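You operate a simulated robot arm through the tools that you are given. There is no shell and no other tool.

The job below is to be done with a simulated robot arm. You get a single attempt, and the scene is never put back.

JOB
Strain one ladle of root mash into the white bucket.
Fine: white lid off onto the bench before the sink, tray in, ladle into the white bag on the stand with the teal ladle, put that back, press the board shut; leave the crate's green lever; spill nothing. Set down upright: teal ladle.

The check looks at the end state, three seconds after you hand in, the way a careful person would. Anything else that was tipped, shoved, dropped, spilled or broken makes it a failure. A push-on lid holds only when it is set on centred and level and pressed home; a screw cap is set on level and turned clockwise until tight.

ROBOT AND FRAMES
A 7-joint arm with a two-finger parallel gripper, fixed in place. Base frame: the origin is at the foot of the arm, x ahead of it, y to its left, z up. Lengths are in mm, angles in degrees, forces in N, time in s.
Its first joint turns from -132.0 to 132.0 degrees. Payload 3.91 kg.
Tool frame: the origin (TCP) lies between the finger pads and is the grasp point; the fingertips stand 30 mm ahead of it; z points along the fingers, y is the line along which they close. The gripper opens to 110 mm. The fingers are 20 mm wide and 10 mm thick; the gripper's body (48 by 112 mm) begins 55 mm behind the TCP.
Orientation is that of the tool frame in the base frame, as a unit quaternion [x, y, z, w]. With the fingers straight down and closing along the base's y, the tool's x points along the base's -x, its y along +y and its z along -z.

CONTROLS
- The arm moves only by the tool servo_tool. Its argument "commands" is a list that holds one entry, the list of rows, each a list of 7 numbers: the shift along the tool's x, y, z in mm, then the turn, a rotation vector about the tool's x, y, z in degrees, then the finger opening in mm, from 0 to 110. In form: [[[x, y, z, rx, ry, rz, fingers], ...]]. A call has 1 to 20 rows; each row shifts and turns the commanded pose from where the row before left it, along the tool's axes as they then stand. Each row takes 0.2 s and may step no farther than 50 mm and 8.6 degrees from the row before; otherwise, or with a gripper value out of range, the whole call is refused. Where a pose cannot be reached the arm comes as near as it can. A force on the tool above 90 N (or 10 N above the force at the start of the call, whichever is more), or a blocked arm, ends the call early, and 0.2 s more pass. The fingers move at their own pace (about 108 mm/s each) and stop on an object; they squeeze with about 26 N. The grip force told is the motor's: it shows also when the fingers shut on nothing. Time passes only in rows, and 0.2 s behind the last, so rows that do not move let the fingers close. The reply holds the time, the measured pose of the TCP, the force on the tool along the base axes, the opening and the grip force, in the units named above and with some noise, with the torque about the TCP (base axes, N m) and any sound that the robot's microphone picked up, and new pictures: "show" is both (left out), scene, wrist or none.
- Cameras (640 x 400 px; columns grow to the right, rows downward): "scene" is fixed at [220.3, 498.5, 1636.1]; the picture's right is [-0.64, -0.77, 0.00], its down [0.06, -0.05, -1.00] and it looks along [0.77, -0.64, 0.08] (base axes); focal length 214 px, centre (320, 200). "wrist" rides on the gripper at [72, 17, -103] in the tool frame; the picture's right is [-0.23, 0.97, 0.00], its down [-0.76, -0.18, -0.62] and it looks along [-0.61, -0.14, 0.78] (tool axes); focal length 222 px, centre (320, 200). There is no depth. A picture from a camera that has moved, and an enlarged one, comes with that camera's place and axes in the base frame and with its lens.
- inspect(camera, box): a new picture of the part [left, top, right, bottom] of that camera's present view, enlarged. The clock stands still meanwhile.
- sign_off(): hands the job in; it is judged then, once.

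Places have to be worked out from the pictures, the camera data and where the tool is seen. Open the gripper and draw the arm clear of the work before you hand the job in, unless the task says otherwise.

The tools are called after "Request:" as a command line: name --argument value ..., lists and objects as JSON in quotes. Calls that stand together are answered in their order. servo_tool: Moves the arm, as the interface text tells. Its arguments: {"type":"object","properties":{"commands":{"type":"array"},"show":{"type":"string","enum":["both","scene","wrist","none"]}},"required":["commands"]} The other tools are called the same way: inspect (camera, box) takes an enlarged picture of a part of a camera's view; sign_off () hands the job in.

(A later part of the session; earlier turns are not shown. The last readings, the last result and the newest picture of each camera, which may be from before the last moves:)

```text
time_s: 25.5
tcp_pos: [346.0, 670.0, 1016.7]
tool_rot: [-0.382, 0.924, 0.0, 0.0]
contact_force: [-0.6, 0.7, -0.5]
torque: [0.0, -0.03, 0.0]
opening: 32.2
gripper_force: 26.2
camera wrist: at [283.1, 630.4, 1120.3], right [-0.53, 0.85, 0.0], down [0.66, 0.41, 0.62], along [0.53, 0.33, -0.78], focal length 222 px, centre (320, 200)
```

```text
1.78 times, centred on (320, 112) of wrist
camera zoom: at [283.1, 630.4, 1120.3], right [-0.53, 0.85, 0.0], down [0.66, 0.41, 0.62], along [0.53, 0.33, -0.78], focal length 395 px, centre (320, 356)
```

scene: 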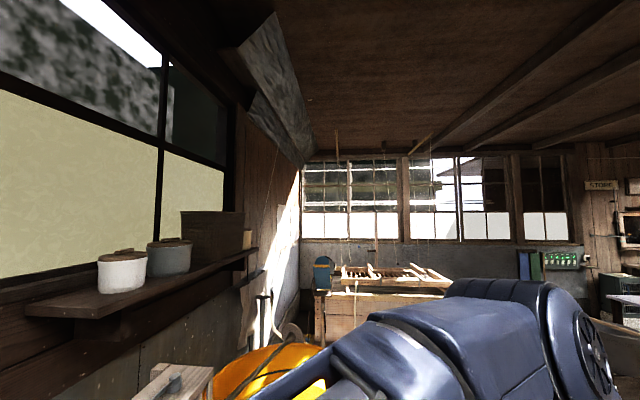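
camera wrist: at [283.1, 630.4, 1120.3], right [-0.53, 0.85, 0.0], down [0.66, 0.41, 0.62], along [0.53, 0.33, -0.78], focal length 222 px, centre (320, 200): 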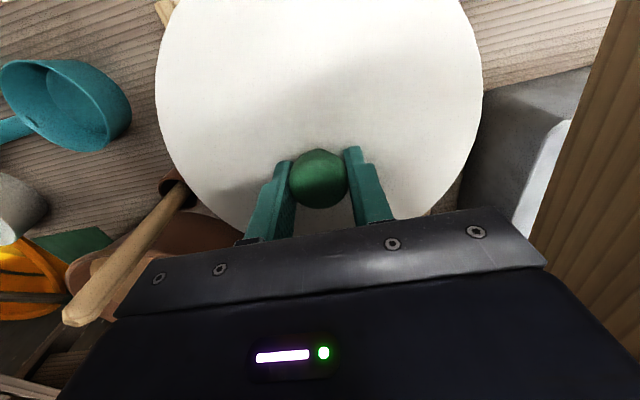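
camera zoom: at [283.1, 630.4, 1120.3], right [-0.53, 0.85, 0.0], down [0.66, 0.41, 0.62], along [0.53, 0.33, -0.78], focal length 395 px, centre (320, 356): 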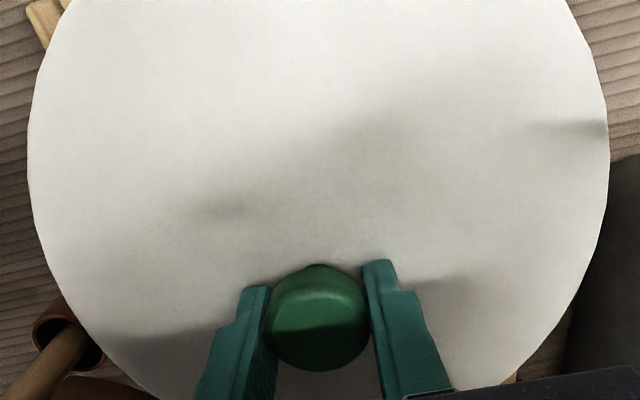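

Lid is off its seat and held. I lift a further 12 mm and draw it towards the near edge (−d) below the board's underside.

Request:
servo_tool --commands '[[[0, 0, -3, 0, 0, 0, 0], [0, 0, -4, 0, 0, 0, 0], [0, 0, -5, 0, 0, 0, 0], [4, 0, 0, 0, 0, 0, 0], [8, 0, 0, 0, 0, 0, 0], [10, 0, 0, 0, 0, 0, 0], [12, 0, 0, 0, 0, 0, 0], [12, 0, 0, 0, 0, 0, 0], [14, 0, 0, 0, 0, 0, 0], [14, 0, 0, 0, 0, 0, 0], [14, 0, 0, 0, 0, 0, 0], [14, 0, 0, 0, 0, 0, 0], [14, 0, 0, 0, 0, 0, 0], [14, 0, 0, 0, 0, 0, 0], [12, 0, 0, 0, 0, 0, 0], [8, 0, 0, 0, 0, 0, 0], [4, 0, 0, 0, 0, 0, 0]]]' --show "wrist"

```text
time_s: 29.1
tcp_pos: [236.6, 561.0, 1027.9]
tool_rot: [-0.381, 0.924, -0.001, -0.001]
contact_force: [-0.9, 0.3, -1.1]
torque: [-0.04, -0.01, -0.03]
opening: 32.7
gripper_force: 25.8
camera wrist: at [174.1, 521.4, 1132.3], right [-0.53, 0.85, 0.0], down [0.66, 0.41, 0.62], along [0.53, 0.33, -0.78], focal length 222 px, centre (320, 200)
```

wrist: 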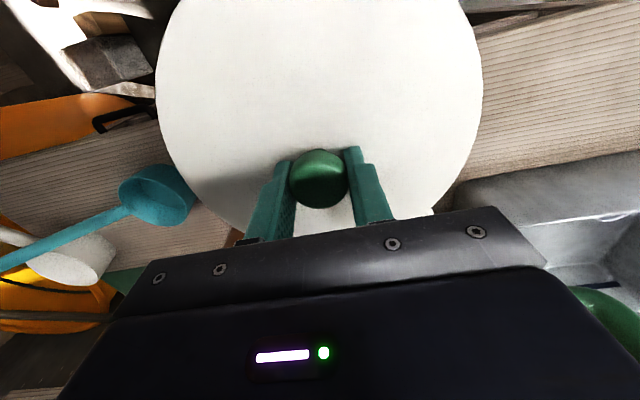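

Lid is clear of the bucket. I carry it right along the near side to l≈545.

Request:
servo_tool --commands '[[[0, 6, 0, 0, 0, 0, 0], [0, 12, 0, 0, 0, 0, 0], [0, 18, 0, 0, 0, 0, 0], [0, 20, 0, 0, 0, 0, 0], [0, 20, 0, 0, 0, 0, 0], [0, 20, 0, 0, 0, 0, 0], [0, 20, 0, 0, 0, 0, 0], [0, 20, 0, 0, 0, 0, 0], [0, 20, 0, 0, 0, 0, 0], [0, 20, 0, 0, 0, 0, 0], [0, 20, 0, 0, 0, 0, 0], [0, 20, 0, 0, 0, 0, 0], [0, 20, 0, 0, 0, 0, 0], [0, 20, 0, 0, 0, 0, 0], [0, 20, 0, 0, 0, 0, 0], [0, 20, 0, 0, 0, 0, 0], [0, 12, 0, 0, 0, 0, 0], [0, 6, 0, 0, 0, 0, 0], [0, 0, 0, 0, 0, 0, 0]]]' --show "wrist"

Request:
inspect --camera "wrist" --box '[100, 0, 640, 300]'

```text
time_s: 33.1
tcp_pos: [15.3, 783.1, 1028.7]
tool_rot: [-0.381, 0.924, -0.001, -0.001]
contact_force: [-0.6, 0.5, -1.2]
torque: [0.01, 0.02, -0.02]
opening: 32.7
gripper_force: 26.2
camera wrist: at [-47.8, 744.3, 1131.8], right [-0.53, 0.85, 0.0], down [0.66, 0.41, 0.62], along [0.53, 0.33, -0.78], focal length 222 px, centre (320, 200)
```

wrist: 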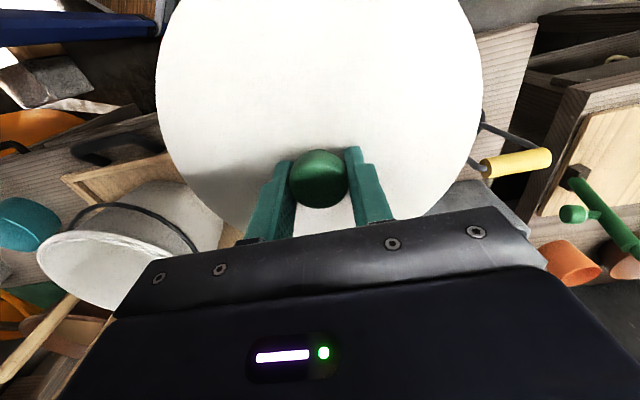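

```text
1.19 times, centred on (370, 150) of wrist
camera zoom: at [-47.8, 744.3, 1131.8], right [-0.53, 0.85, 0.0], down [0.66, 0.41, 0.62], along [0.53, 0.33, -0.78], focal length 263 px, centre (261, 259)
```

zoom: 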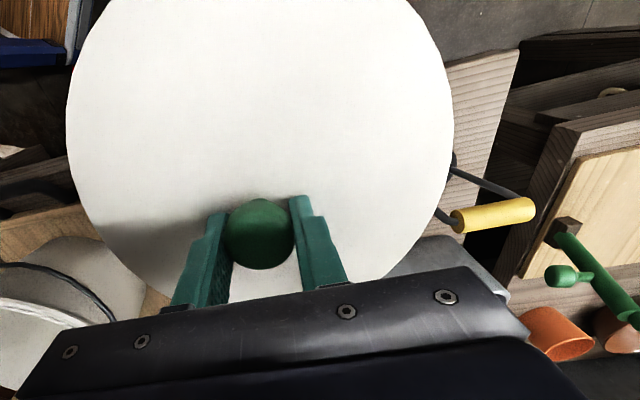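

Lid is stably held. I move it over the strip (d≈636, l≈540) and lower to TCP z≈920.

Request:
servo_tool --commands '[[[-6, -1, 0, 0, 0, 0, 0], [-12, -1, 0, 0, 0, 0, 0], [-14, 0, 0, 0, 0, 0, 0], [-14, 0, 0, 0, 0, 0, 0], [-14, 0, 0, 0, 0, 0, 0], [-8, 0, 0, 0, 0, 0, 0], [-3, 0, 0, 0, 0, 0, 0], [0, 0, 6, 0, 0, 0, 0], [0, 0, 12, 0, 0, 0, 0], [0, 0, 14, 0, 0, 0, 0], [0, 0, 14, 0, 0, 0, 0], [0, 0, 14, 0, 0, 0, 0], [0, 0, 14, 0, 0, 0, 0], [0, 0, 12, 0, 0, 0, 0], [0, 0, 10, 0, 0, 0, 0], [0, 0, 6, 0, 0, 0, 0], [0, 0, 3, 0, 0, 0, 0]]]' --show "wrist"

Request:
inspect --camera "wrist" --box '[100, 0, 640, 300]'

```text
time_s: 36.7
tcp_pos: [68.0, 831.3, 922.3]
tool_rot: [-0.382, 0.924, -0.001, 0.0]
contact_force: [-1.0, 0.2, -0.4]
torque: [0.01, 0.01, -0.01]
opening: 32.6
gripper_force: 26.0
camera wrist: at [4.2, 792.3, 1026.5], right [-0.53, 0.85, 0.0], down [0.66, 0.41, 0.62], along [0.53, 0.33, -0.78], focal length 222 px, centre (320, 200)
```

wrist: 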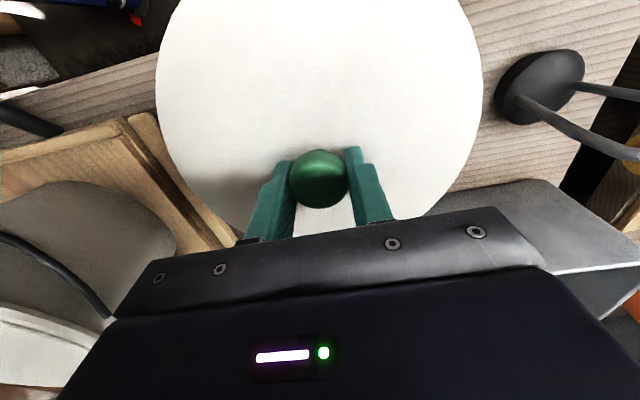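

```text
1.19 times, centred on (370, 150) of wrist
camera zoom: at [4.2, 792.3, 1026.5], right [-0.53, 0.85, 0.0], down [0.66, 0.41, 0.62], along [0.53, 0.33, -0.78], focal length 263 px, centre (261, 259)
```

zoom: 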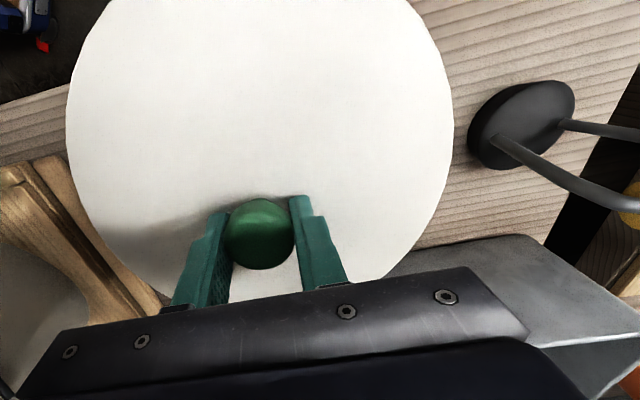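

By cross-checking two views the bench is at z≈805 and the strip spans d≈553–765. I shift 8 mm inward and lower another 50 mm, then feel down.

Request:
servo_tool --commands '[[[-8, 0, 4, 0, 0, 0, 0], [0, 0, 10, 0, 0, 0, 0], [0, 0, 12, 0, 0, 0, 0], [0, 0, 12, 0, 0, 0, 0], [0, 0, 8, 0, 0, 0, 0], [0, 0, 4, 0, 0, 0, 0], [0, 0, 2, 0, 0, 0, 0]]]' --show "wrist"

Request:
inspect --camera "wrist" --box '[100, 0, 640, 300]'

```text
time_s: 38.3
tcp_pos: [74.5, 836.7, 869.2]
tool_rot: [-0.382, 0.924, -0.001, 0.0]
contact_force: [-0.5, -0.6, -0.7]
torque: [-0.01, 0.01, -0.01]
opening: 32.4
gripper_force: 26.4
camera wrist: at [9.9, 797.8, 974.3], right [-0.53, 0.85, 0.0], down [0.66, 0.41, 0.62], along [0.53, 0.33, -0.78], focal length 222 px, centre (320, 200)
```

wrist: 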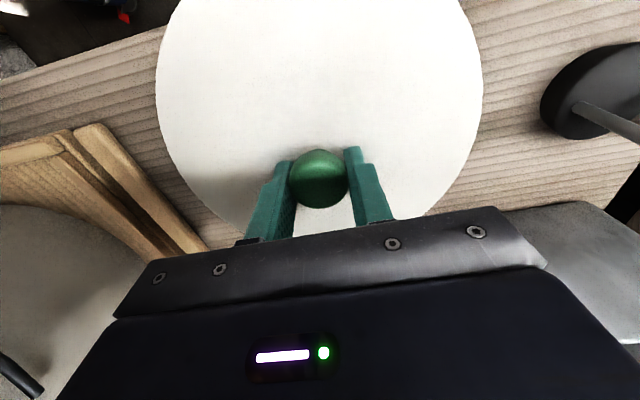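

```text
1.19 times, centred on (370, 150) of wrist
camera zoom: at [9.9, 797.8, 974.3], right [-0.53, 0.85, 0.0], down [0.66, 0.41, 0.62], along [0.53, 0.33, -0.78], focal length 263 px, centre (261, 259)
```

zoom: 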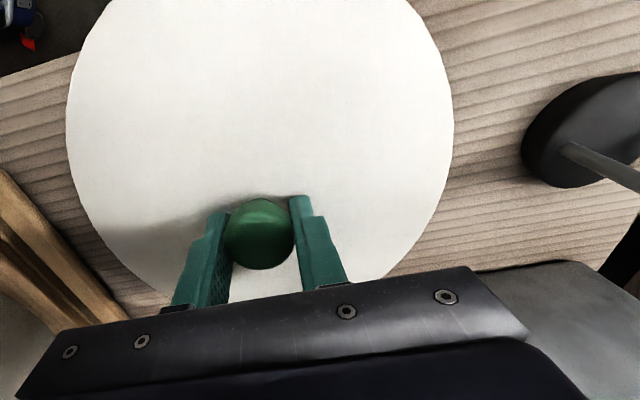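

No contact yet. Feeling down in 3 mm rows.

Request:
servo_tool --commands '[[[0, 0, 4, 0, 0, 0, 0], [0, 0, 4, 0, 0, 0, 0], [0, 0, 4, 0, 0, 0, 0]]]' --show "none"

Request:
servo_tool --commands '[[[0, 0, 3, 0, 0, 0, 0], [0, 0, 3, 0, 0, 0, 0]]]' --show "none"

```text
time_s: 39.1
tcp_pos: [72.7, 836.5, 858.0]
tool_rot: [-0.381, 0.925, -0.002, 0.0]
contact_force: [0.8, 0.4, -1.2]
torque: [0.0, -0.01, 0.06]
opening: 32.6
gripper_force: 25.9
```

```text
time_s: 39.7
tcp_pos: [74.9, 836.5, 852.3]
tool_rot: [-0.382, 0.924, -0.001, 0.0]
contact_force: [0.5, -3.9, 12.3]
torque: [-0.32, 0.42, 0.02]
opening: 32.4
gripper_force: 25.4
```

Contact at TCP z≈852 with 12 N. I look before releasing.

Request:
servo_tool --commands '[[[0, 0, 0, 0, 0, 0, 0]]]' --show "wrist"

Request:
inspect --camera "wrist" --box '[100, 0, 640, 300]'

```text
time_s: 40.1
tcp_pos: [73.2, 838.1, 853.3]
tool_rot: [-0.382, 0.924, 0.001, 0.0]
contact_force: [2.0, -1.4, 19.7]
torque: [-0.21, 0.12, -0.01]
opening: 33.1
gripper_force: 25.8
camera wrist: at [10.1, 797.7, 957.8], right [-0.53, 0.85, 0.0], down [0.66, 0.41, 0.62], along [0.53, 0.33, -0.78], focal length 222 px, centre (320, 200)
```

wrist: 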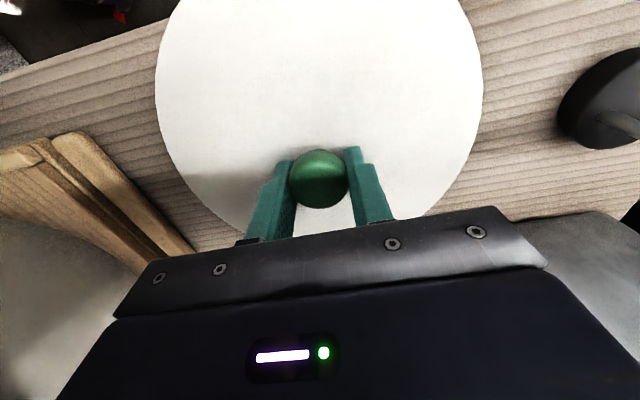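

```text
1.19 times, centred on (370, 150) of wrist
camera zoom: at [10.1, 797.7, 957.8], right [-0.53, 0.85, 0.0], down [0.66, 0.41, 0.62], along [0.53, 0.33, -0.78], focal length 263 px, centre (261, 259)
```

zoom: 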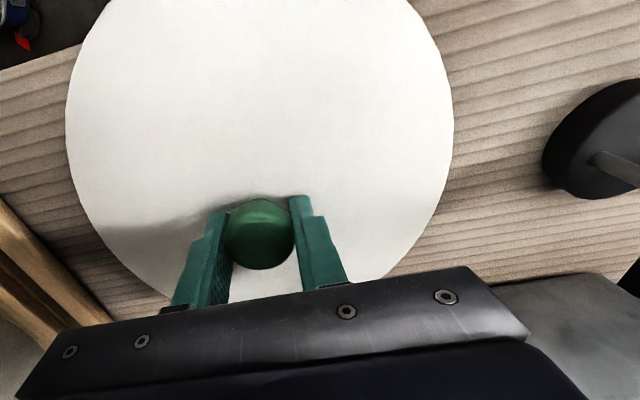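

The lid rests on the bench, clear of the sink. I release and raise straight up.

Request:
servo_tool --commands '[[[0, 0, 0, 0, 0, 0, 60], [0, 0, 0, 0, 0, 0, 60], [0, 0, -10, 0, 0, 0, 60], [0, 0, -30, 0, 0, 0, 60], [0, 0, -40, 0, 0, 0, 60], [0, 0, -45, 0, 0, 0, 60], [0, 0, -45, 0, 0, 0, 60], [0, 0, -45, 0, 0, 0, 60], [0, 0, 0, 0, 0, 0, 60]]]' --show "both"

Request:
inspect --camera "wrist" --box '[100, 0, 580, 300]'

```text
time_s: 42.1
tcp_pos: [73.2, 837.1, 1069.1]
tool_rot: [-0.383, 0.924, -0.001, 0.0]
contact_force: [0.0, 0.3, 0.1]
torque: [0.0, -0.03, -0.01]
opening: 59.8
gripper_force: 0.1
camera wrist: at [9.7, 797.5, 1172.4], right [-0.53, 0.85, 0.0], down [0.66, 0.41, 0.62], along [0.53, 0.33, -0.78], focal length 222 px, centre (320, 200)
```

scene: 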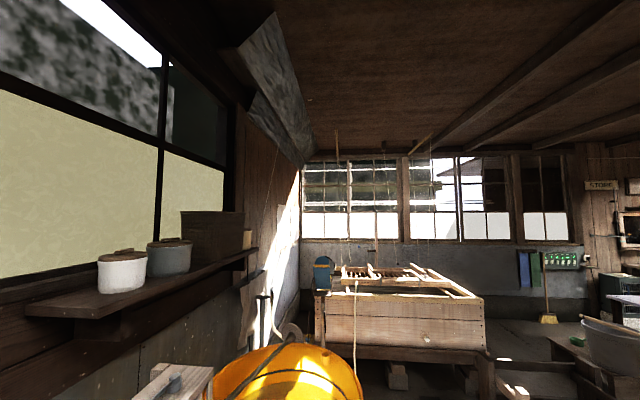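
wrist: 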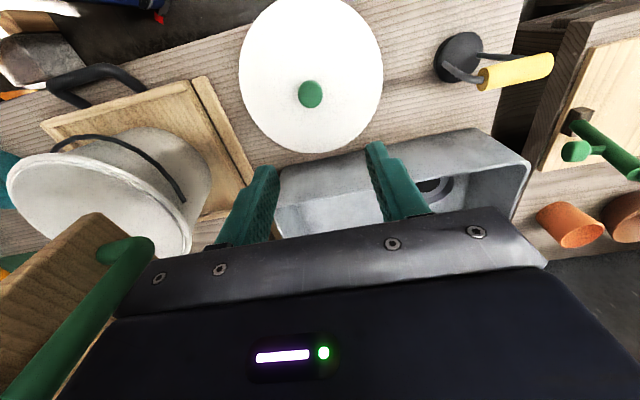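

```text
1.33 times, centred on (340, 150) of wrist
camera zoom: at [9.7, 797.5, 1172.4], right [-0.53, 0.85, 0.0], down [0.66, 0.41, 0.62], along [0.53, 0.33, -0.78], focal length 296 px, centre (293, 267)
```

zoom: 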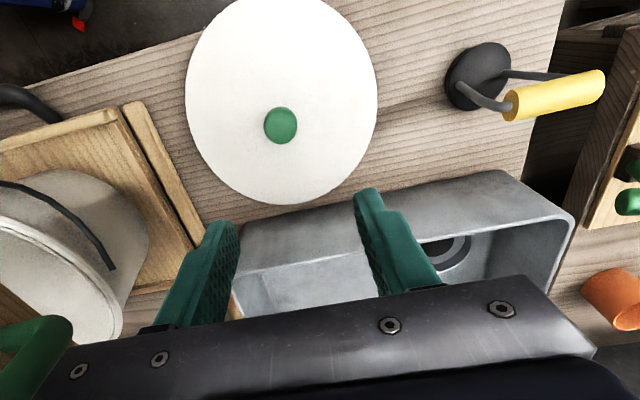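

The lid lies level on the bench, just before the sink. Now I back off to the near side and move over to the tray handle to look at it.

Request:
servo_tool --commands '[[[40, 0, 0, 0, 0, 0, 60], [45, 0, 0, 0, 0, 0, 60], [45, 0, 0, 0, 0, 0, 60], [0, -45, 0, 0, 0, 0, 40], [0, -45, 0, 0, 0, 0, 40], [0, -45, 0, 0, 0, 0, 40], [0, -45, 0, 0, 0, 0, 40], [0, -45, 0, 0, 0, 0, 40], [0, -45, 0, 0, 0, 0, 40], [0, -31, 0, 0, 0, 0, 40], [0, 0, 0, 0, 0, 0, 40]]]' --show "wrist"

Request:
inspect --camera "wrist" --box '[160, 0, 480, 200]'

```text
time_s: 44.5
tcp_pos: [193.5, 532.9, 1068.3]
tool_rot: [-0.382, 0.924, -0.001, 0.0]
contact_force: [0.4, -0.1, -0.1]
torque: [0.0, -0.01, 0.01]
opening: 39.9
gripper_force: 0.0
camera wrist: at [130.2, 493.6, 1171.7], right [-0.53, 0.85, 0.0], down [0.66, 0.41, 0.62], along [0.53, 0.33, -0.78], focal length 222 px, centre (320, 200)
```

wrist: 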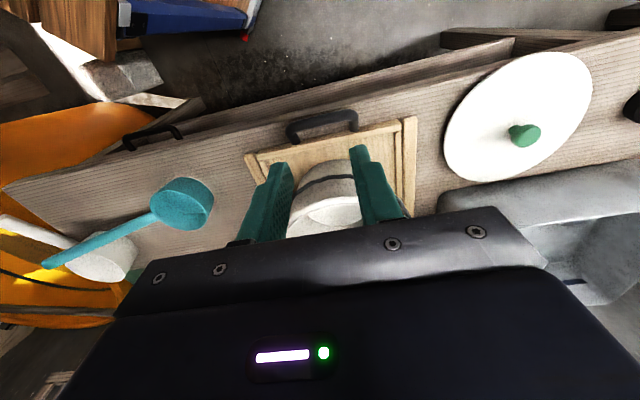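

```text
2.00 times, centred on (320, 100) of wrist
camera zoom: at [130.2, 493.6, 1171.7], right [-0.53, 0.85, 0.0], down [0.66, 0.41, 0.62], along [0.53, 0.33, -0.78], focal length 444 px, centre (320, 400)
```

zoom: 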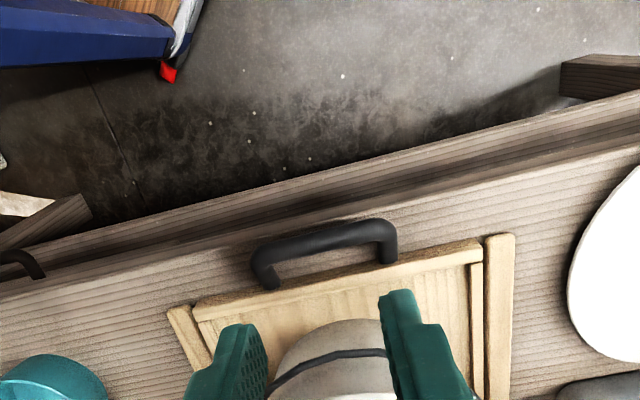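

The tray handle is a horizontal bar at about d≈556, z≈825, just over the bench edge. I close the fingers, come down in front of it at d≈526, l≈234.

Request:
servo_tool --commands '[[[-12, -6, 0, 0, 0, 0, 0], [0, 0, 45, 0, 0, 0, 0], [0, 0, 45, 0, 0, 0, 0], [0, 0, 45, 0, 0, 0, 0], [0, 0, 40, 0, 0, 0, 0], [0, 0, 20, 0, 0, 0, 0], [0, 0, 0, 0, 0, 0, 0]]]' --show "wrist"

Request:
inspect --camera "wrist" --box '[200, 60, 440, 210]'

```text
time_s: 46.1
tcp_pos: [207.2, 534.6, 871.1]
tool_rot: [-0.382, 0.924, -0.001, -0.001]
contact_force: [0.4, -0.8, 0.9]
torque: [-0.06, -0.03, -0.02]
opening: 0.0
gripper_force: 26.3
camera wrist: at [142.7, 496.5, 976.6], right [-0.53, 0.85, 0.0], down [0.66, 0.41, 0.62], along [0.53, 0.33, -0.78], focal length 222 px, centre (320, 200)
```

wrist: 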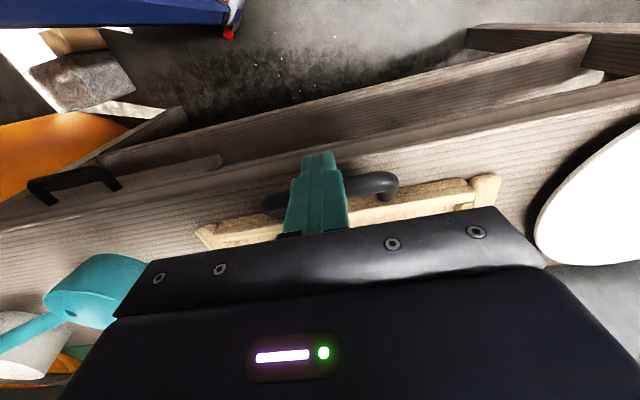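

```text
2.67 times, centred on (320, 135) of wrist
camera zoom: at [142.7, 496.5, 976.6], right [-0.53, 0.85, 0.0], down [0.66, 0.41, 0.62], along [0.53, 0.33, -0.78], focal length 592 px, centre (320, 373)
```

zoom: 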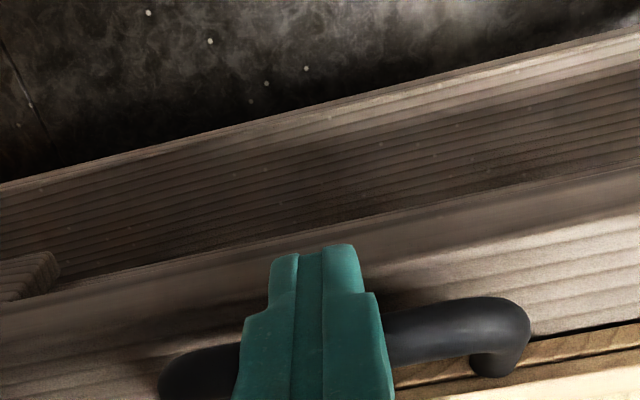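

I lower the fingertips to z≈823, shifted 5 mm right to be at the handle's middle.

Request:
servo_tool --commands '[[[0, 5, 6, 0, 0, 0, 0], [0, 0, 6, 0, 0, 0, 0], [0, 0, 5, 0, 0, 0, 0]]]' --show "wrist"

Request:
inspect --camera "wrist" --box '[200, 60, 440, 210]'

```text
time_s: 46.9
tcp_pos: [202.5, 539.3, 856.5]
tool_rot: [-0.382, 0.924, -0.001, 0.001]
contact_force: [0.8, 1.1, 0.5]
torque: [0.0, 0.0, -0.02]
opening: 0.0
gripper_force: 25.9
camera wrist: at [139.9, 500.3, 960.3], right [-0.53, 0.85, 0.0], down [0.66, 0.41, 0.62], along [0.53, 0.33, -0.78], focal length 222 px, centre (320, 200)
```

wrist: 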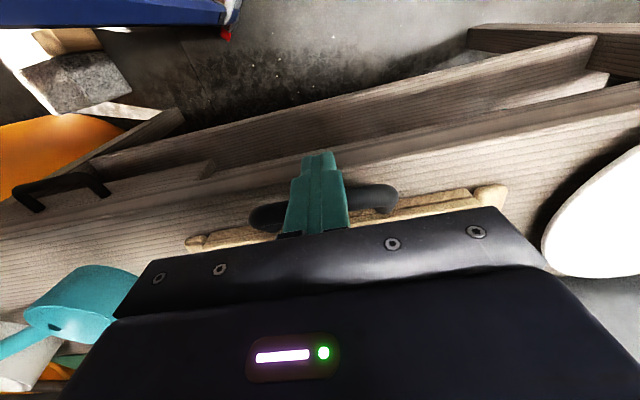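

```text
2.67 times, centred on (320, 135) of wrist
camera zoom: at [139.9, 500.3, 960.3], right [-0.53, 0.85, 0.0], down [0.66, 0.41, 0.62], along [0.53, 0.33, -0.78], focal length 592 px, centre (320, 373)
```

zoom: 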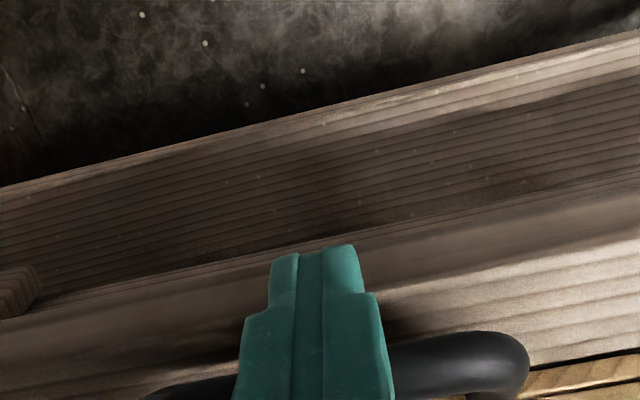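

The bar is at d≈556, z≈834, so the fingertips at 822 will push it squarely. I start pushing in +d.

Request:
servo_tool --commands '[[[0, 0, 4, 0, 0, 0, 0], [-8, 0, 0, 0, 0, 0, 0], [-8, 0, 0, 0, 0, 0, 0], [-8, 0, 0, 0, 0, 0, 0], [-8, 0, 0, 0, 0, 0, 0], [-8, 0, 0, 0, 0, 0, 0]]]' --show "wrist"

Request:
inspect --camera "wrist" --box '[160, 40, 480, 240]'

```text
time_s: 48.3
tcp_pos: [230.8, 569.6, 851.7]
tool_rot: [-0.383, 0.924, 0.0, 0.0]
contact_force: [0.6, 0.4, -0.4]
torque: [-0.01, 0.0, 0.01]
opening: 0.1
gripper_force: 26.0
camera wrist: at [167.9, 529.5, 956.7], right [-0.53, 0.85, 0.0], down [0.66, 0.41, 0.62], along [0.53, 0.33, -0.78], focal length 222 px, centre (320, 200)
```

wrist: 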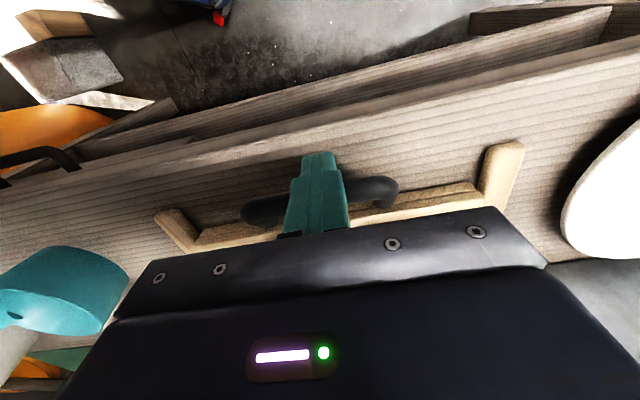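

```text
2.00 times, centred on (320, 140) of wrist
camera zoom: at [167.9, 529.5, 956.7], right [-0.53, 0.85, 0.0], down [0.66, 0.41, 0.62], along [0.53, 0.33, -0.78], focal length 444 px, centre (320, 320)
```

zoom: 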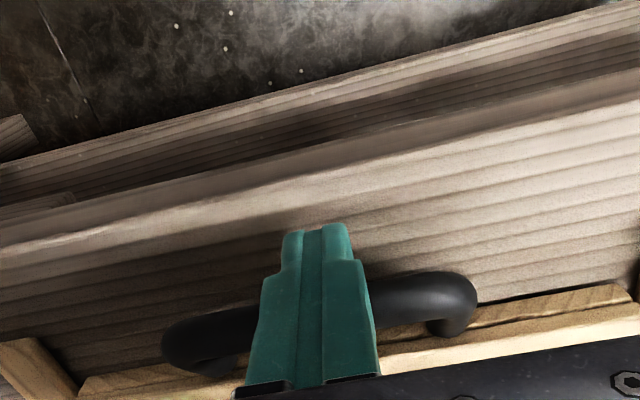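

The tray slides freely along the rails. I continue pushing another 100 mm.

Request:
servo_tool --commands '[[[-8, 0, 0, 0, 0, 0, 0], [-10, 0, 0, 0, 0, 0, 0], [-10, 0, 0, 0, 0, 0, 0], [-10, 0, 0, 0, 0, 0, 0], [-10, 0, 0, 0, 0, 0, 0], [-10, 0, 0, 0, 0, 0, 0], [-10, 0, 0, 0, 0, 0, 0], [-10, 0, 0, 0, 0, 0, 0], [-10, 0, 0, 0, 0, 0, 0], [-7, 0, 0, 0, 0, 0, 0], [-4, 0, 0, 0, 0, 0, 0]]]' --show "wrist"

Request:
inspect --camera "wrist" --box '[100, 40, 560, 240]'

```text
time_s: 50.7
tcp_pos: [302.5, 639.7, 851.9]
tool_rot: [-0.382, 0.924, -0.001, -0.001]
contact_force: [-0.1, -0.5, 0.8]
torque: [-0.02, 0.03, 0.0]
opening: 0.0
gripper_force: 26.4
camera wrist: at [238.0, 599.0, 956.2], right [-0.53, 0.85, 0.0], down [0.66, 0.41, 0.62], along [0.53, 0.33, -0.78], focal length 222 px, centre (320, 200)
```

wrist: 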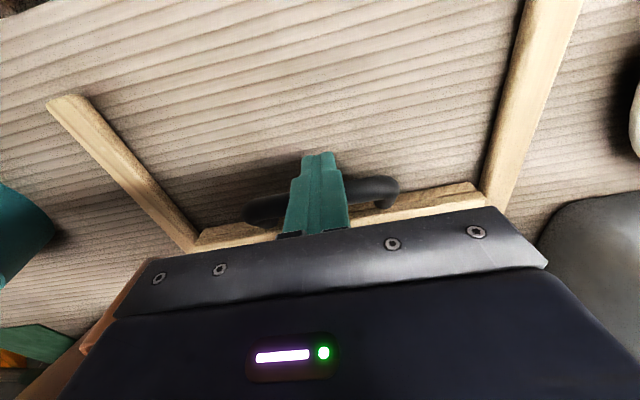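

```text
1.39 times, centred on (330, 140) of wrist
camera zoom: at [238.0, 599.0, 956.2], right [-0.53, 0.85, 0.0], down [0.66, 0.41, 0.62], along [0.53, 0.33, -0.78], focal length 309 px, centre (306, 284)
```

zoom: 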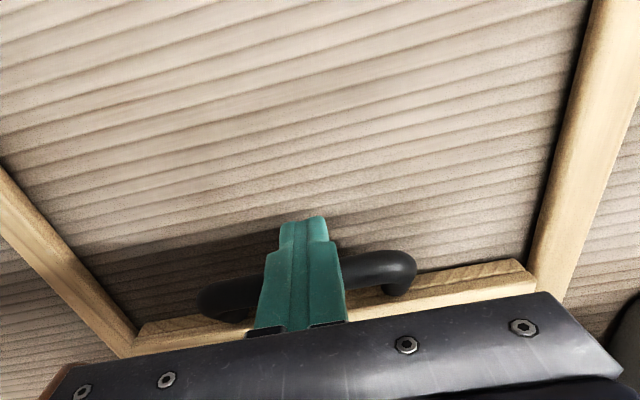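

Still sliding freely at ~127 mm of travel. I push another 60 mm.

Request:
servo_tool --commands '[[[-6, 0, 0, 0, 0, 0, 0], [-9, 0, 0, 0, 0, 0, 0], [-9, 0, 0, 0, 0, 0, 0], [-9, 0, 0, 0, 0, 0, 0], [-9, 0, 0, 0, 0, 0, 0], [-9, 0, 0, 0, 0, 0, 0], [-6, 0, 0, 0, 0, 0, 0], [-3, 0, 0, 0, 0, 0, 0]]]' --show "wrist"

Request:
inspect --camera "wrist" --box '[100, 40, 560, 240]'

```text
time_s: 52.5
tcp_pos: [344.4, 681.8, 851.4]
tool_rot: [-0.381, 0.925, -0.001, 0.0]
contact_force: [1.1, -0.2, 0.2]
torque: [-0.02, 0.01, 0.05]
opening: 0.0
gripper_force: 25.7
camera wrist: at [280.8, 641.3, 956.4], right [-0.53, 0.85, 0.0], down [0.66, 0.41, 0.62], along [0.53, 0.33, -0.78], focal length 222 px, centre (320, 200)
```

wrist: 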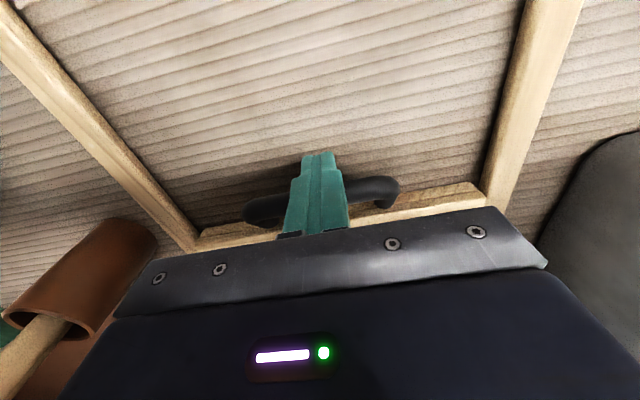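

```text
1.39 times, centred on (330, 140) of wrist
camera zoom: at [280.8, 641.3, 956.4], right [-0.53, 0.85, 0.0], down [0.66, 0.41, 0.62], along [0.53, 0.33, -0.78], focal length 309 px, centre (306, 284)
```

zoom: 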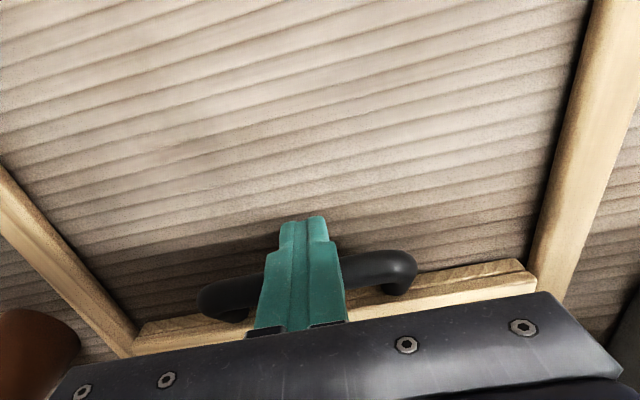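

187 mm travelled. I go on in small steps watching for a stop.

Request:
servo_tool --commands '[[[-4, 0, 0, 0, 0, 0, 0], [-5, 0, 0, 0, 0, 0, 0], [-4, 0, 0, 0, 0, 0, 0], [-2, 0, 0, 0, 0, 0, 0]]]' --show "none"

Request:
servo_tool --commands '[[[-3, 0, 0, 0, 0, 0, 0], [-3, 0, 0, 0, 0, 0, 0], [-2, 0, 0, 0, 0, 0, 0]]]' --show "wrist"

```text
time_s: 53.5
tcp_pos: [354.3, 690.6, 851.5]
tool_rot: [-0.382, 0.924, -0.001, -0.001]
contact_force: [-1.3, 0.6, 0.0]
torque: [-0.02, 0.03, 0.02]
opening: 0.0
gripper_force: 26.3
```

```text
time_s: 54.3
tcp_pos: [361.9, 696.6, 851.6]
tool_rot: [-0.382, 0.924, -0.001, 0.0]
contact_force: [-0.9, -0.4, 0.4]
torque: [0.0, 0.02, -0.01]
opening: 0.0
gripper_force: 25.9
camera wrist: at [297.3, 657.8, 956.4], right [-0.53, 0.85, 0.0], down [0.66, 0.41, 0.62], along [0.53, 0.33, -0.78], focal length 222 px, centre (320, 200)
```

wrist: 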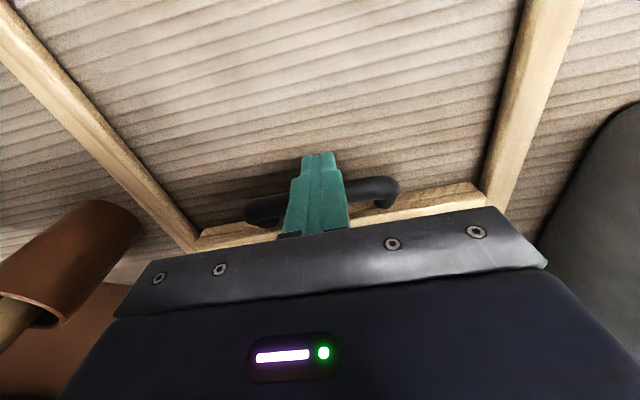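

About 210 mm travelled without meeting a stop. I back off to the near side and rise to check the bucket against the bag.

Request:
servo_tool --commands '[[[20, 0, 0, 0, 0, 0, 0], [45, 0, 0, 0, 0, 0, 0], [45, 0, 0, 0, 0, 0, 0], [45, 0, 0, 0, 0, 0, 0], [45, 0, -15, 0, 0, 0, 0], [0, 0, -48, 0, 0, 0, 0], [0, 0, -48, 0, 0, 0, 0], [0, 0, -48, 0, 0, 0, 0], [0, 0, -48, 0, 0, 0, 0], [0, 0, -48, 0, 0, 0, 0], [0, 0, -48, 0, 0, 0, 0], [0, 0, -48, 0, 0, 0, 0], [0, 0, -48, 0, 0, 0, 0], [0, 0, 0, 0, -8, 0, 0], [0, 0, 0, 0, -8, 0, 0], [0, 0, 0, 0, -8, 0, 0], [0, 0, 0, 0, 0, 0, 0]]]' --show "wrist"

Request:
inspect --camera "wrist" --box '[160, 0, 480, 200]'

```text
time_s: 57.9
tcp_pos: [218.3, 556.3, 1251.2]
tool_rot: [-0.374, 0.904, 0.079, 0.193]
contact_force: [-0.4, 0.0, -0.7]
torque: [-0.02, -0.02, 0.01]
opening: 0.1
gripper_force: 25.7
camera wrist: at [130.0, 491.5, 1317.0], right [-0.54, 0.84, 0.09], down [0.44, 0.19, 0.88], along [0.72, 0.52, -0.47], focal length 222 px, centre (320, 200)
```

wrist: 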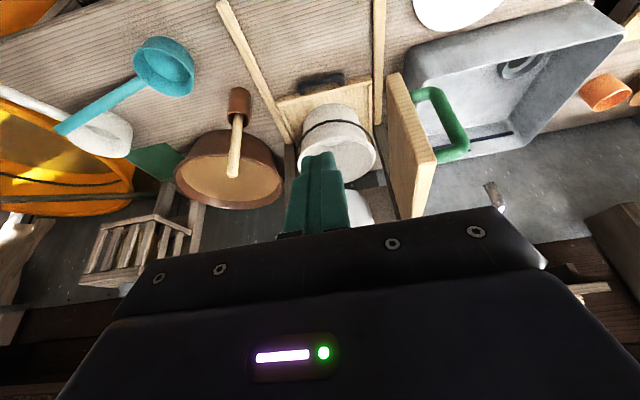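

```text
2.00 times, centred on (320, 100) of wrist
camera zoom: at [130.0, 491.5, 1317.0], right [-0.54, 0.84, 0.09], down [0.44, 0.19, 0.88], along [0.72, 0.52, -0.47], focal length 444 px, centre (320, 400)
```

zoom: 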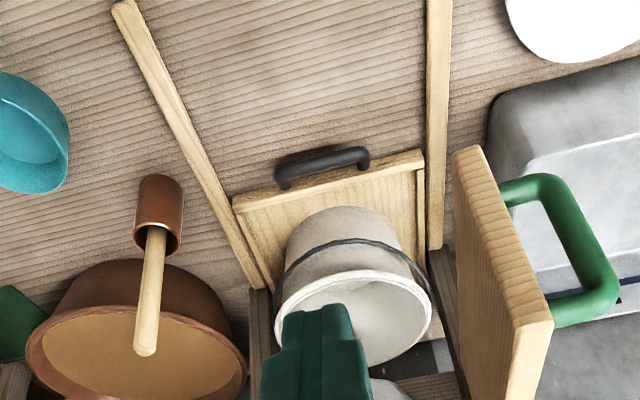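

The tray is well in. I open the gripper and tilt more for an unobstructed look at bag and bucket.

Request:
servo_tool --commands '[[[0, 0, 0, 0, -8, 0, 110], [0, 0, 0, 0, -8, 0, 110], [0, 0, 0, 0, 0, 0, 110]]]' --show "wrist"

Request:
inspect --camera "wrist" --box '[160, 0, 480, 200]'

```text
time_s: 58.7
tcp_pos: [219.0, 556.0, 1250.3]
tool_rot: [-0.359, 0.868, 0.13, 0.317]
contact_force: [1.0, -0.5, -0.5]
torque: [0.01, 0.02, 0.0]
opening: 110.0
gripper_force: 0.2
camera wrist: at [120.2, 481.7, 1284.4], right [-0.56, 0.81, 0.14], down [0.25, 0.0, 0.97], along [0.79, 0.58, -0.21], focal length 222 px, centre (320, 200)
```

wrist: 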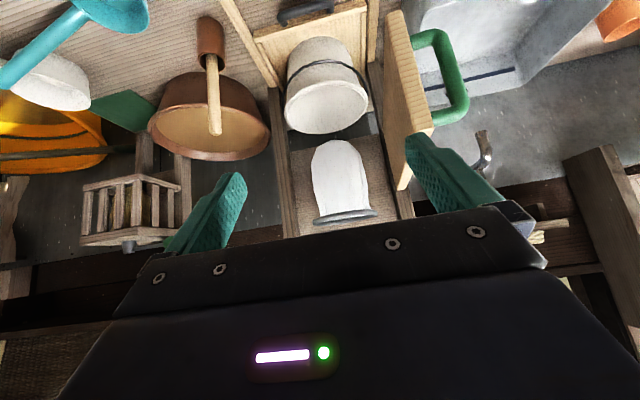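

```text
2.00 times, centred on (320, 100) of wrist
camera zoom: at [120.2, 481.7, 1284.4], right [-0.56, 0.81, 0.14], down [0.25, 0.0, 0.97], along [0.79, 0.58, -0.21], focal length 444 px, centre (320, 400)
```

zoom: 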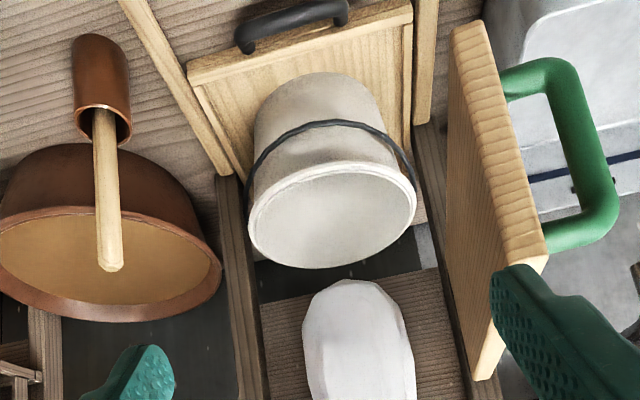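

Clear view: bucket d≈904–928, bag ring ≈ (d 936, l 230, z 1218). I zoom in to see whether the tray is fully in and where the bag bottom is.

Request:
inspect --camera "wrist" --box '[260, 60, 420, 160]'

Request:
inspect --camera "wrist" --box '[260, 130, 420, 230]'

Request:
inspect --camera "wrist" --box '[130, 0, 290, 170]'

```text
4.00 times, centred on (340, 110) of wrist
camera zoom: at [120.2, 481.7, 1284.4], right [-0.56, 0.81, 0.14], down [0.25, 0.0, 0.97], along [0.79, 0.58, -0.21], focal length 888 px, centre (240, 560)
```

zoom: 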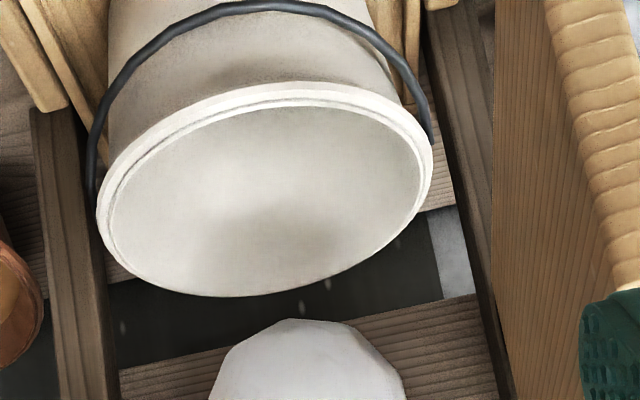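

```text
4.00 times, centred on (340, 180) of wrist
camera zoom: at [120.2, 481.7, 1284.4], right [-0.56, 0.81, 0.14], down [0.25, 0.0, 0.97], along [0.79, 0.58, -0.21], focal length 888 px, centre (240, 280)
```

zoom: 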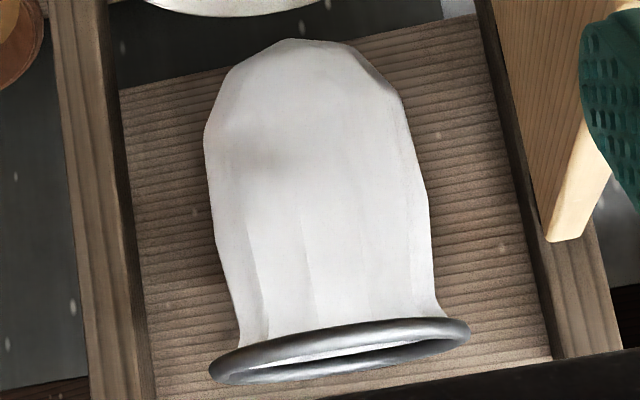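

```text
2.35 times, centred on (210, 85) of wrist
camera zoom: at [120.2, 481.7, 1284.4], right [-0.56, 0.81, 0.14], down [0.25, 0.0, 0.97], along [0.79, 0.58, -0.21], focal length 523 px, centre (579, 471)
```

zoom: 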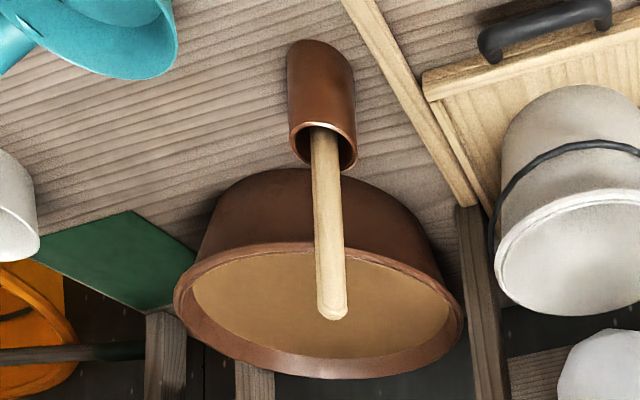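

The bag hangs at d≈940 above the panel gap, and the bucket is roughly 20 mm short of centred under it. I go back down behind the handle and push the tray on a little, feeling for a stop.

Request:
servo_tool --commands '[[[0, 0, 0, 0, 8, 0, 0], [0, 0, 0, 0, 8, 0, 0], [0, 0, 0, 0, 8, 0, 0], [0, 0, 0, 0, 8, 0, 0], [0, 0, 0, 0, 8, 0, 0], [0, 0, 48, 0, 0, 0, 0], [0, 0, 48, 0, 0, 0, 0], [0, 0, 48, 0, 0, 0, 0], [0, 0, 48, 0, 0, 0, 0], [0, 0, 48, 0, 0, 0, 0], [0, 0, 48, 0, 0, 0, 0], [0, 0, 48, 0, 0, 0, 0], [-45, 0, 40, 0, 0, 0, 0], [-45, 0, 22, 0, 0, 0, 0], [-45, 0, 0, 0, 0, 0, 0], [-30, 0, 0, 0, 0, 0, 0], [-20, 0, 0, 0, 0, 0, 0]]]' --show "wrist"

```text
refused: row 13 steps farther than a row can; nothing moved
```

Row 13 was too long a diagonal; I shorten it.

Request:
servo_tool --commands '[[[0, 0, 0, 0, 8, 0, 0], [0, 0, 0, 0, 8, 0, 0], [0, 0, 0, 0, 8, 0, 0], [0, 0, 0, 0, 8, 0, 0], [0, 0, 0, 0, 8, 0, 0], [0, 0, 48, 0, 0, 0, 0], [0, 0, 48, 0, 0, 0, 0], [0, 0, 48, 0, 0, 0, 0], [0, 0, 48, 0, 0, 0, 0], [0, 0, 48, 0, 0, 0, 0], [0, 0, 48, 0, 0, 0, 0], [0, 0, 48, 0, 0, 0, 0], [-30, 0, 38, 0, 0, 0, 0], [-40, 0, 24, 0, 0, 0, 0], [-45, 0, 0, 0, 0, 0, 0], [-45, 0, 0, 0, 0, 0, 0], [-25, 0, 0, 0, 0, 0, 0]]]' --show "wrist"

```text
time_s: 62.3
tcp_pos: [349.6, 685.0, 853.4]
tool_rot: [-0.383, 0.924, -0.001, -0.001]
contact_force: [-0.9, 0.0, 1.3]
torque: [0.01, -0.04, 0.01]
opening: 0.0
gripper_force: 25.8
camera wrist: at [286.4, 646.6, 957.6], right [-0.53, 0.85, 0.0], down [0.66, 0.41, 0.62], along [0.53, 0.33, -0.78], focal length 222 px, centre (320, 200)
```

wrist: 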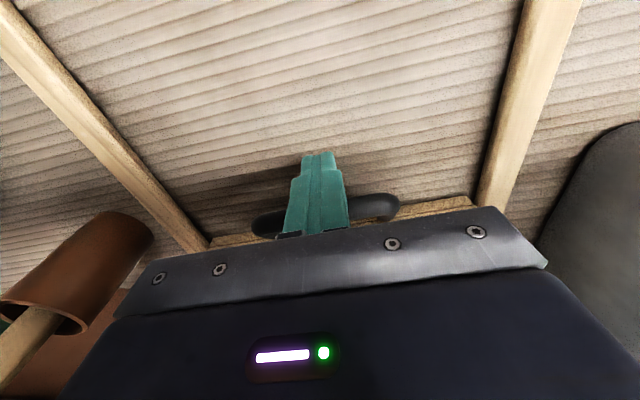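

Just behind the handle. Pushing on in 4 mm rows, reading the force.

Request:
servo_tool --commands '[[[-6, 0, 0, 0, 0, 0, 0], [-6, 0, 0, 0, 0, 0, 0], [-5, 0, 0, 0, 0, 0, 0], [-4, 0, 0, 0, 0, 0, 0], [-4, 0, 0, 0, 0, 0, 0]]]' --show "none"

Request:
servo_tool --commands '[[[-4, 0, 0, 0, 0, 0, 0], [-3, 0, 0, 0, 0, 0, 0], [-2, 0, 0, 0, 0, 0, 0]]]' --show "wrist"

```text
time_s: 63.5
tcp_pos: [367.2, 704.1, 851.8]
tool_rot: [-0.381, 0.924, -0.001, 0.0]
contact_force: [-1.2, -0.3, -0.9]
torque: [-0.01, 0.0, -0.01]
opening: 0.0
gripper_force: 26.3
```

```text
time_s: 64.3
tcp_pos: [371.3, 707.7, 851.6]
tool_rot: [-0.382, 0.924, -0.003, -0.003]
contact_force: [-33.8, -53.0, 18.2]
torque: [-0.81, 0.33, -0.1]
opening: 0.0
gripper_force: 26.3
camera wrist: at [307.2, 668.5, 957.6], right [-0.53, 0.85, 0.0], down [0.67, 0.42, 0.62], along [0.53, 0.32, -0.79], focal length 222 px, centre (320, 200)
```

wrist: 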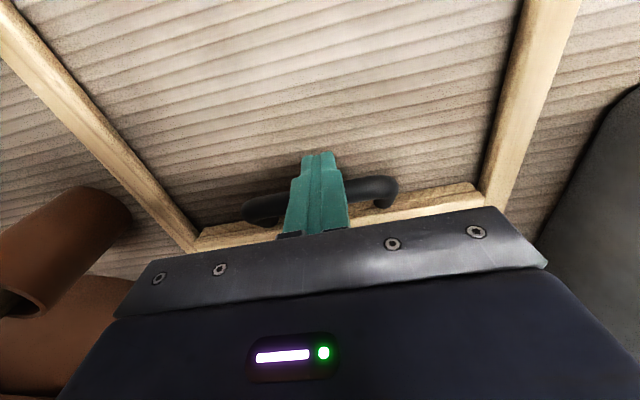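

Hard stop reached (63 N), so the tray is fully in. I back off, rise and move left to study the teal ladle up close.

Request:
servo_tool --commands '[[[10, 0, 0, 0, 0, 0, 0], [45, 0, 0, 0, 0, 0, 0], [45, 0, 0, 0, 0, 0, 0], [45, 0, 0, 0, 0, 0, 0], [45, 0, -10, 0, 0, 0, 0], [0, 0, -48, 0, 0, 0, 60], [0, 0, -48, 0, 0, 0, 110], [0, 0, -48, 0, 0, 0, 110], [0, 0, -48, 0, 0, 0, 110], [0, 0, -48, 0, 0, 0, 110], [0, -48, 0, 0, 0, 0, 110], [0, -48, 0, 0, 0, 0, 110], [0, -48, 0, 0, 0, 0, 110], [0, -48, 0, 0, 0, 0, 110], [0, -48, 0, 0, 0, 0, 110], [0, -48, 0, 0, 0, 0, 110], [0, -48, 0, 0, 0, 0, 110], [0, 0, 0, 0, 0, 0, 110]]]' --show "wrist"

Request:
inspect --camera "wrist" --box '[160, 0, 480, 200]'

```text
time_s: 68.1
tcp_pos: [478.0, 336.4, 1102.8]
tool_rot: [-0.382, 0.924, -0.001, -0.001]
contact_force: [-0.3, 0.1, 0.2]
torque: [-0.02, 0.02, -0.02]
opening: 110.1
gripper_force: 0.0
camera wrist: at [413.6, 298.1, 1207.9], right [-0.53, 0.85, 0.0], down [0.66, 0.41, 0.62], along [0.53, 0.33, -0.78], focal length 222 px, centre (320, 200)
```

wrist: 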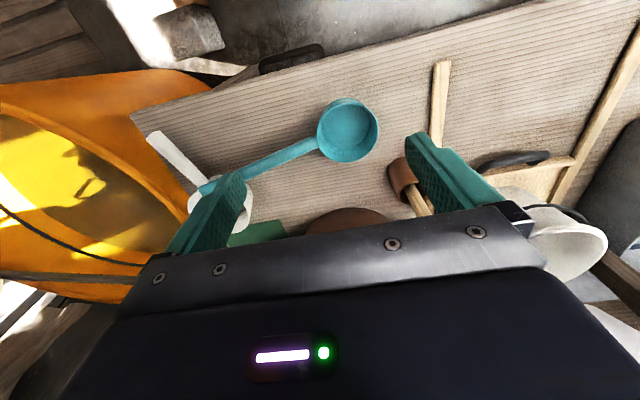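

```text
2.00 times, centred on (320, 100) of wrist
camera zoom: at [413.6, 298.1, 1207.9], right [-0.53, 0.85, 0.0], down [0.66, 0.41, 0.62], along [0.53, 0.33, -0.78], focal length 444 px, centre (320, 400)
```

zoom: 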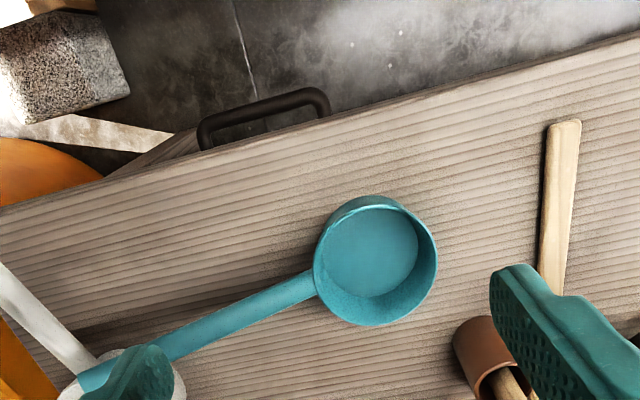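

I take a flatter side view of the ladle from the near edge to learn the handle's slope.

Request:
servo_tool --commands '[[[40, -25, 0, 0, 0, 0, 110], [40, -25, 0, 0, 0, 0, 110], [0, 0, 0, 0, -8, 0, 110], [0, 0, 0, 0, -8, 0, 110], [0, 0, 0, 0, -8, 0, 110], [0, 0, 0, 0, -8, 0, 110], [0, 0, 0, 0, -8, 0, 110], [32, 0, 38, 0, 0, 0, 110], [32, 0, 38, 0, 0, 0, 110], [0, 0, 0, 0, 0, 0, 110]]]' --show "wrist"

Request:
inspect --camera "wrist" --box '[160, 0, 480, 200]'

```text
time_s: 70.3
tcp_pos: [483.5, 276.2, 1022.6]
tool_rot: [-0.36, 0.869, 0.129, 0.315]
contact_force: [1.4, 0.1, 0.1]
torque: [0.0, 0.04, -0.03]
opening: 110.1
gripper_force: 0.0
out of reach, approached as far as the arm can: row 8, 9
camera wrist: at [384.7, 201.5, 1056.6], right [-0.56, 0.81, 0.14], down [0.26, 0.01, 0.97], along [0.79, 0.58, -0.21], focal length 222 px, centre (320, 200)
```

wrist: 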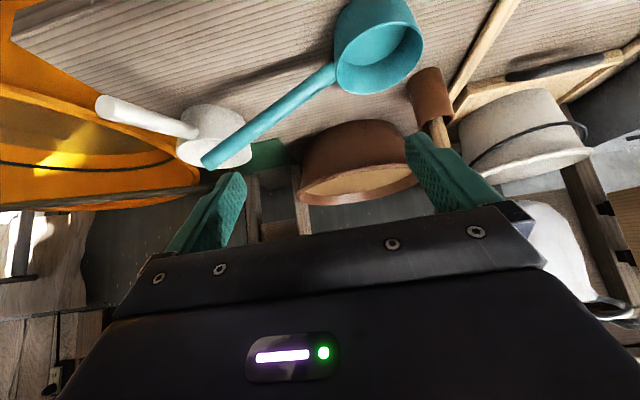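

```text
2.00 times, centred on (320, 100) of wrist
camera zoom: at [384.7, 201.5, 1056.6], right [-0.56, 0.81, 0.14], down [0.26, 0.01, 0.97], along [0.79, 0.58, -0.21], focal length 444 px, centre (320, 400)
```

zoom: 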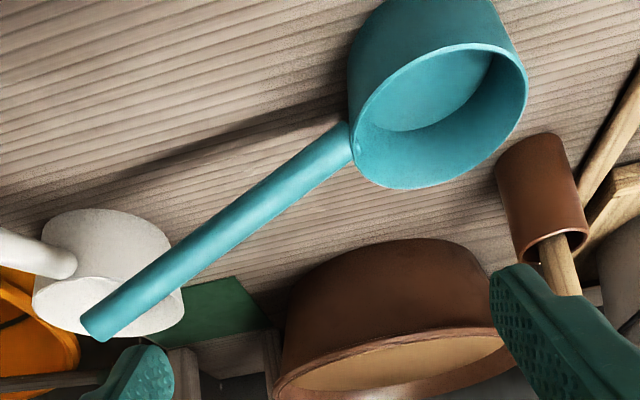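

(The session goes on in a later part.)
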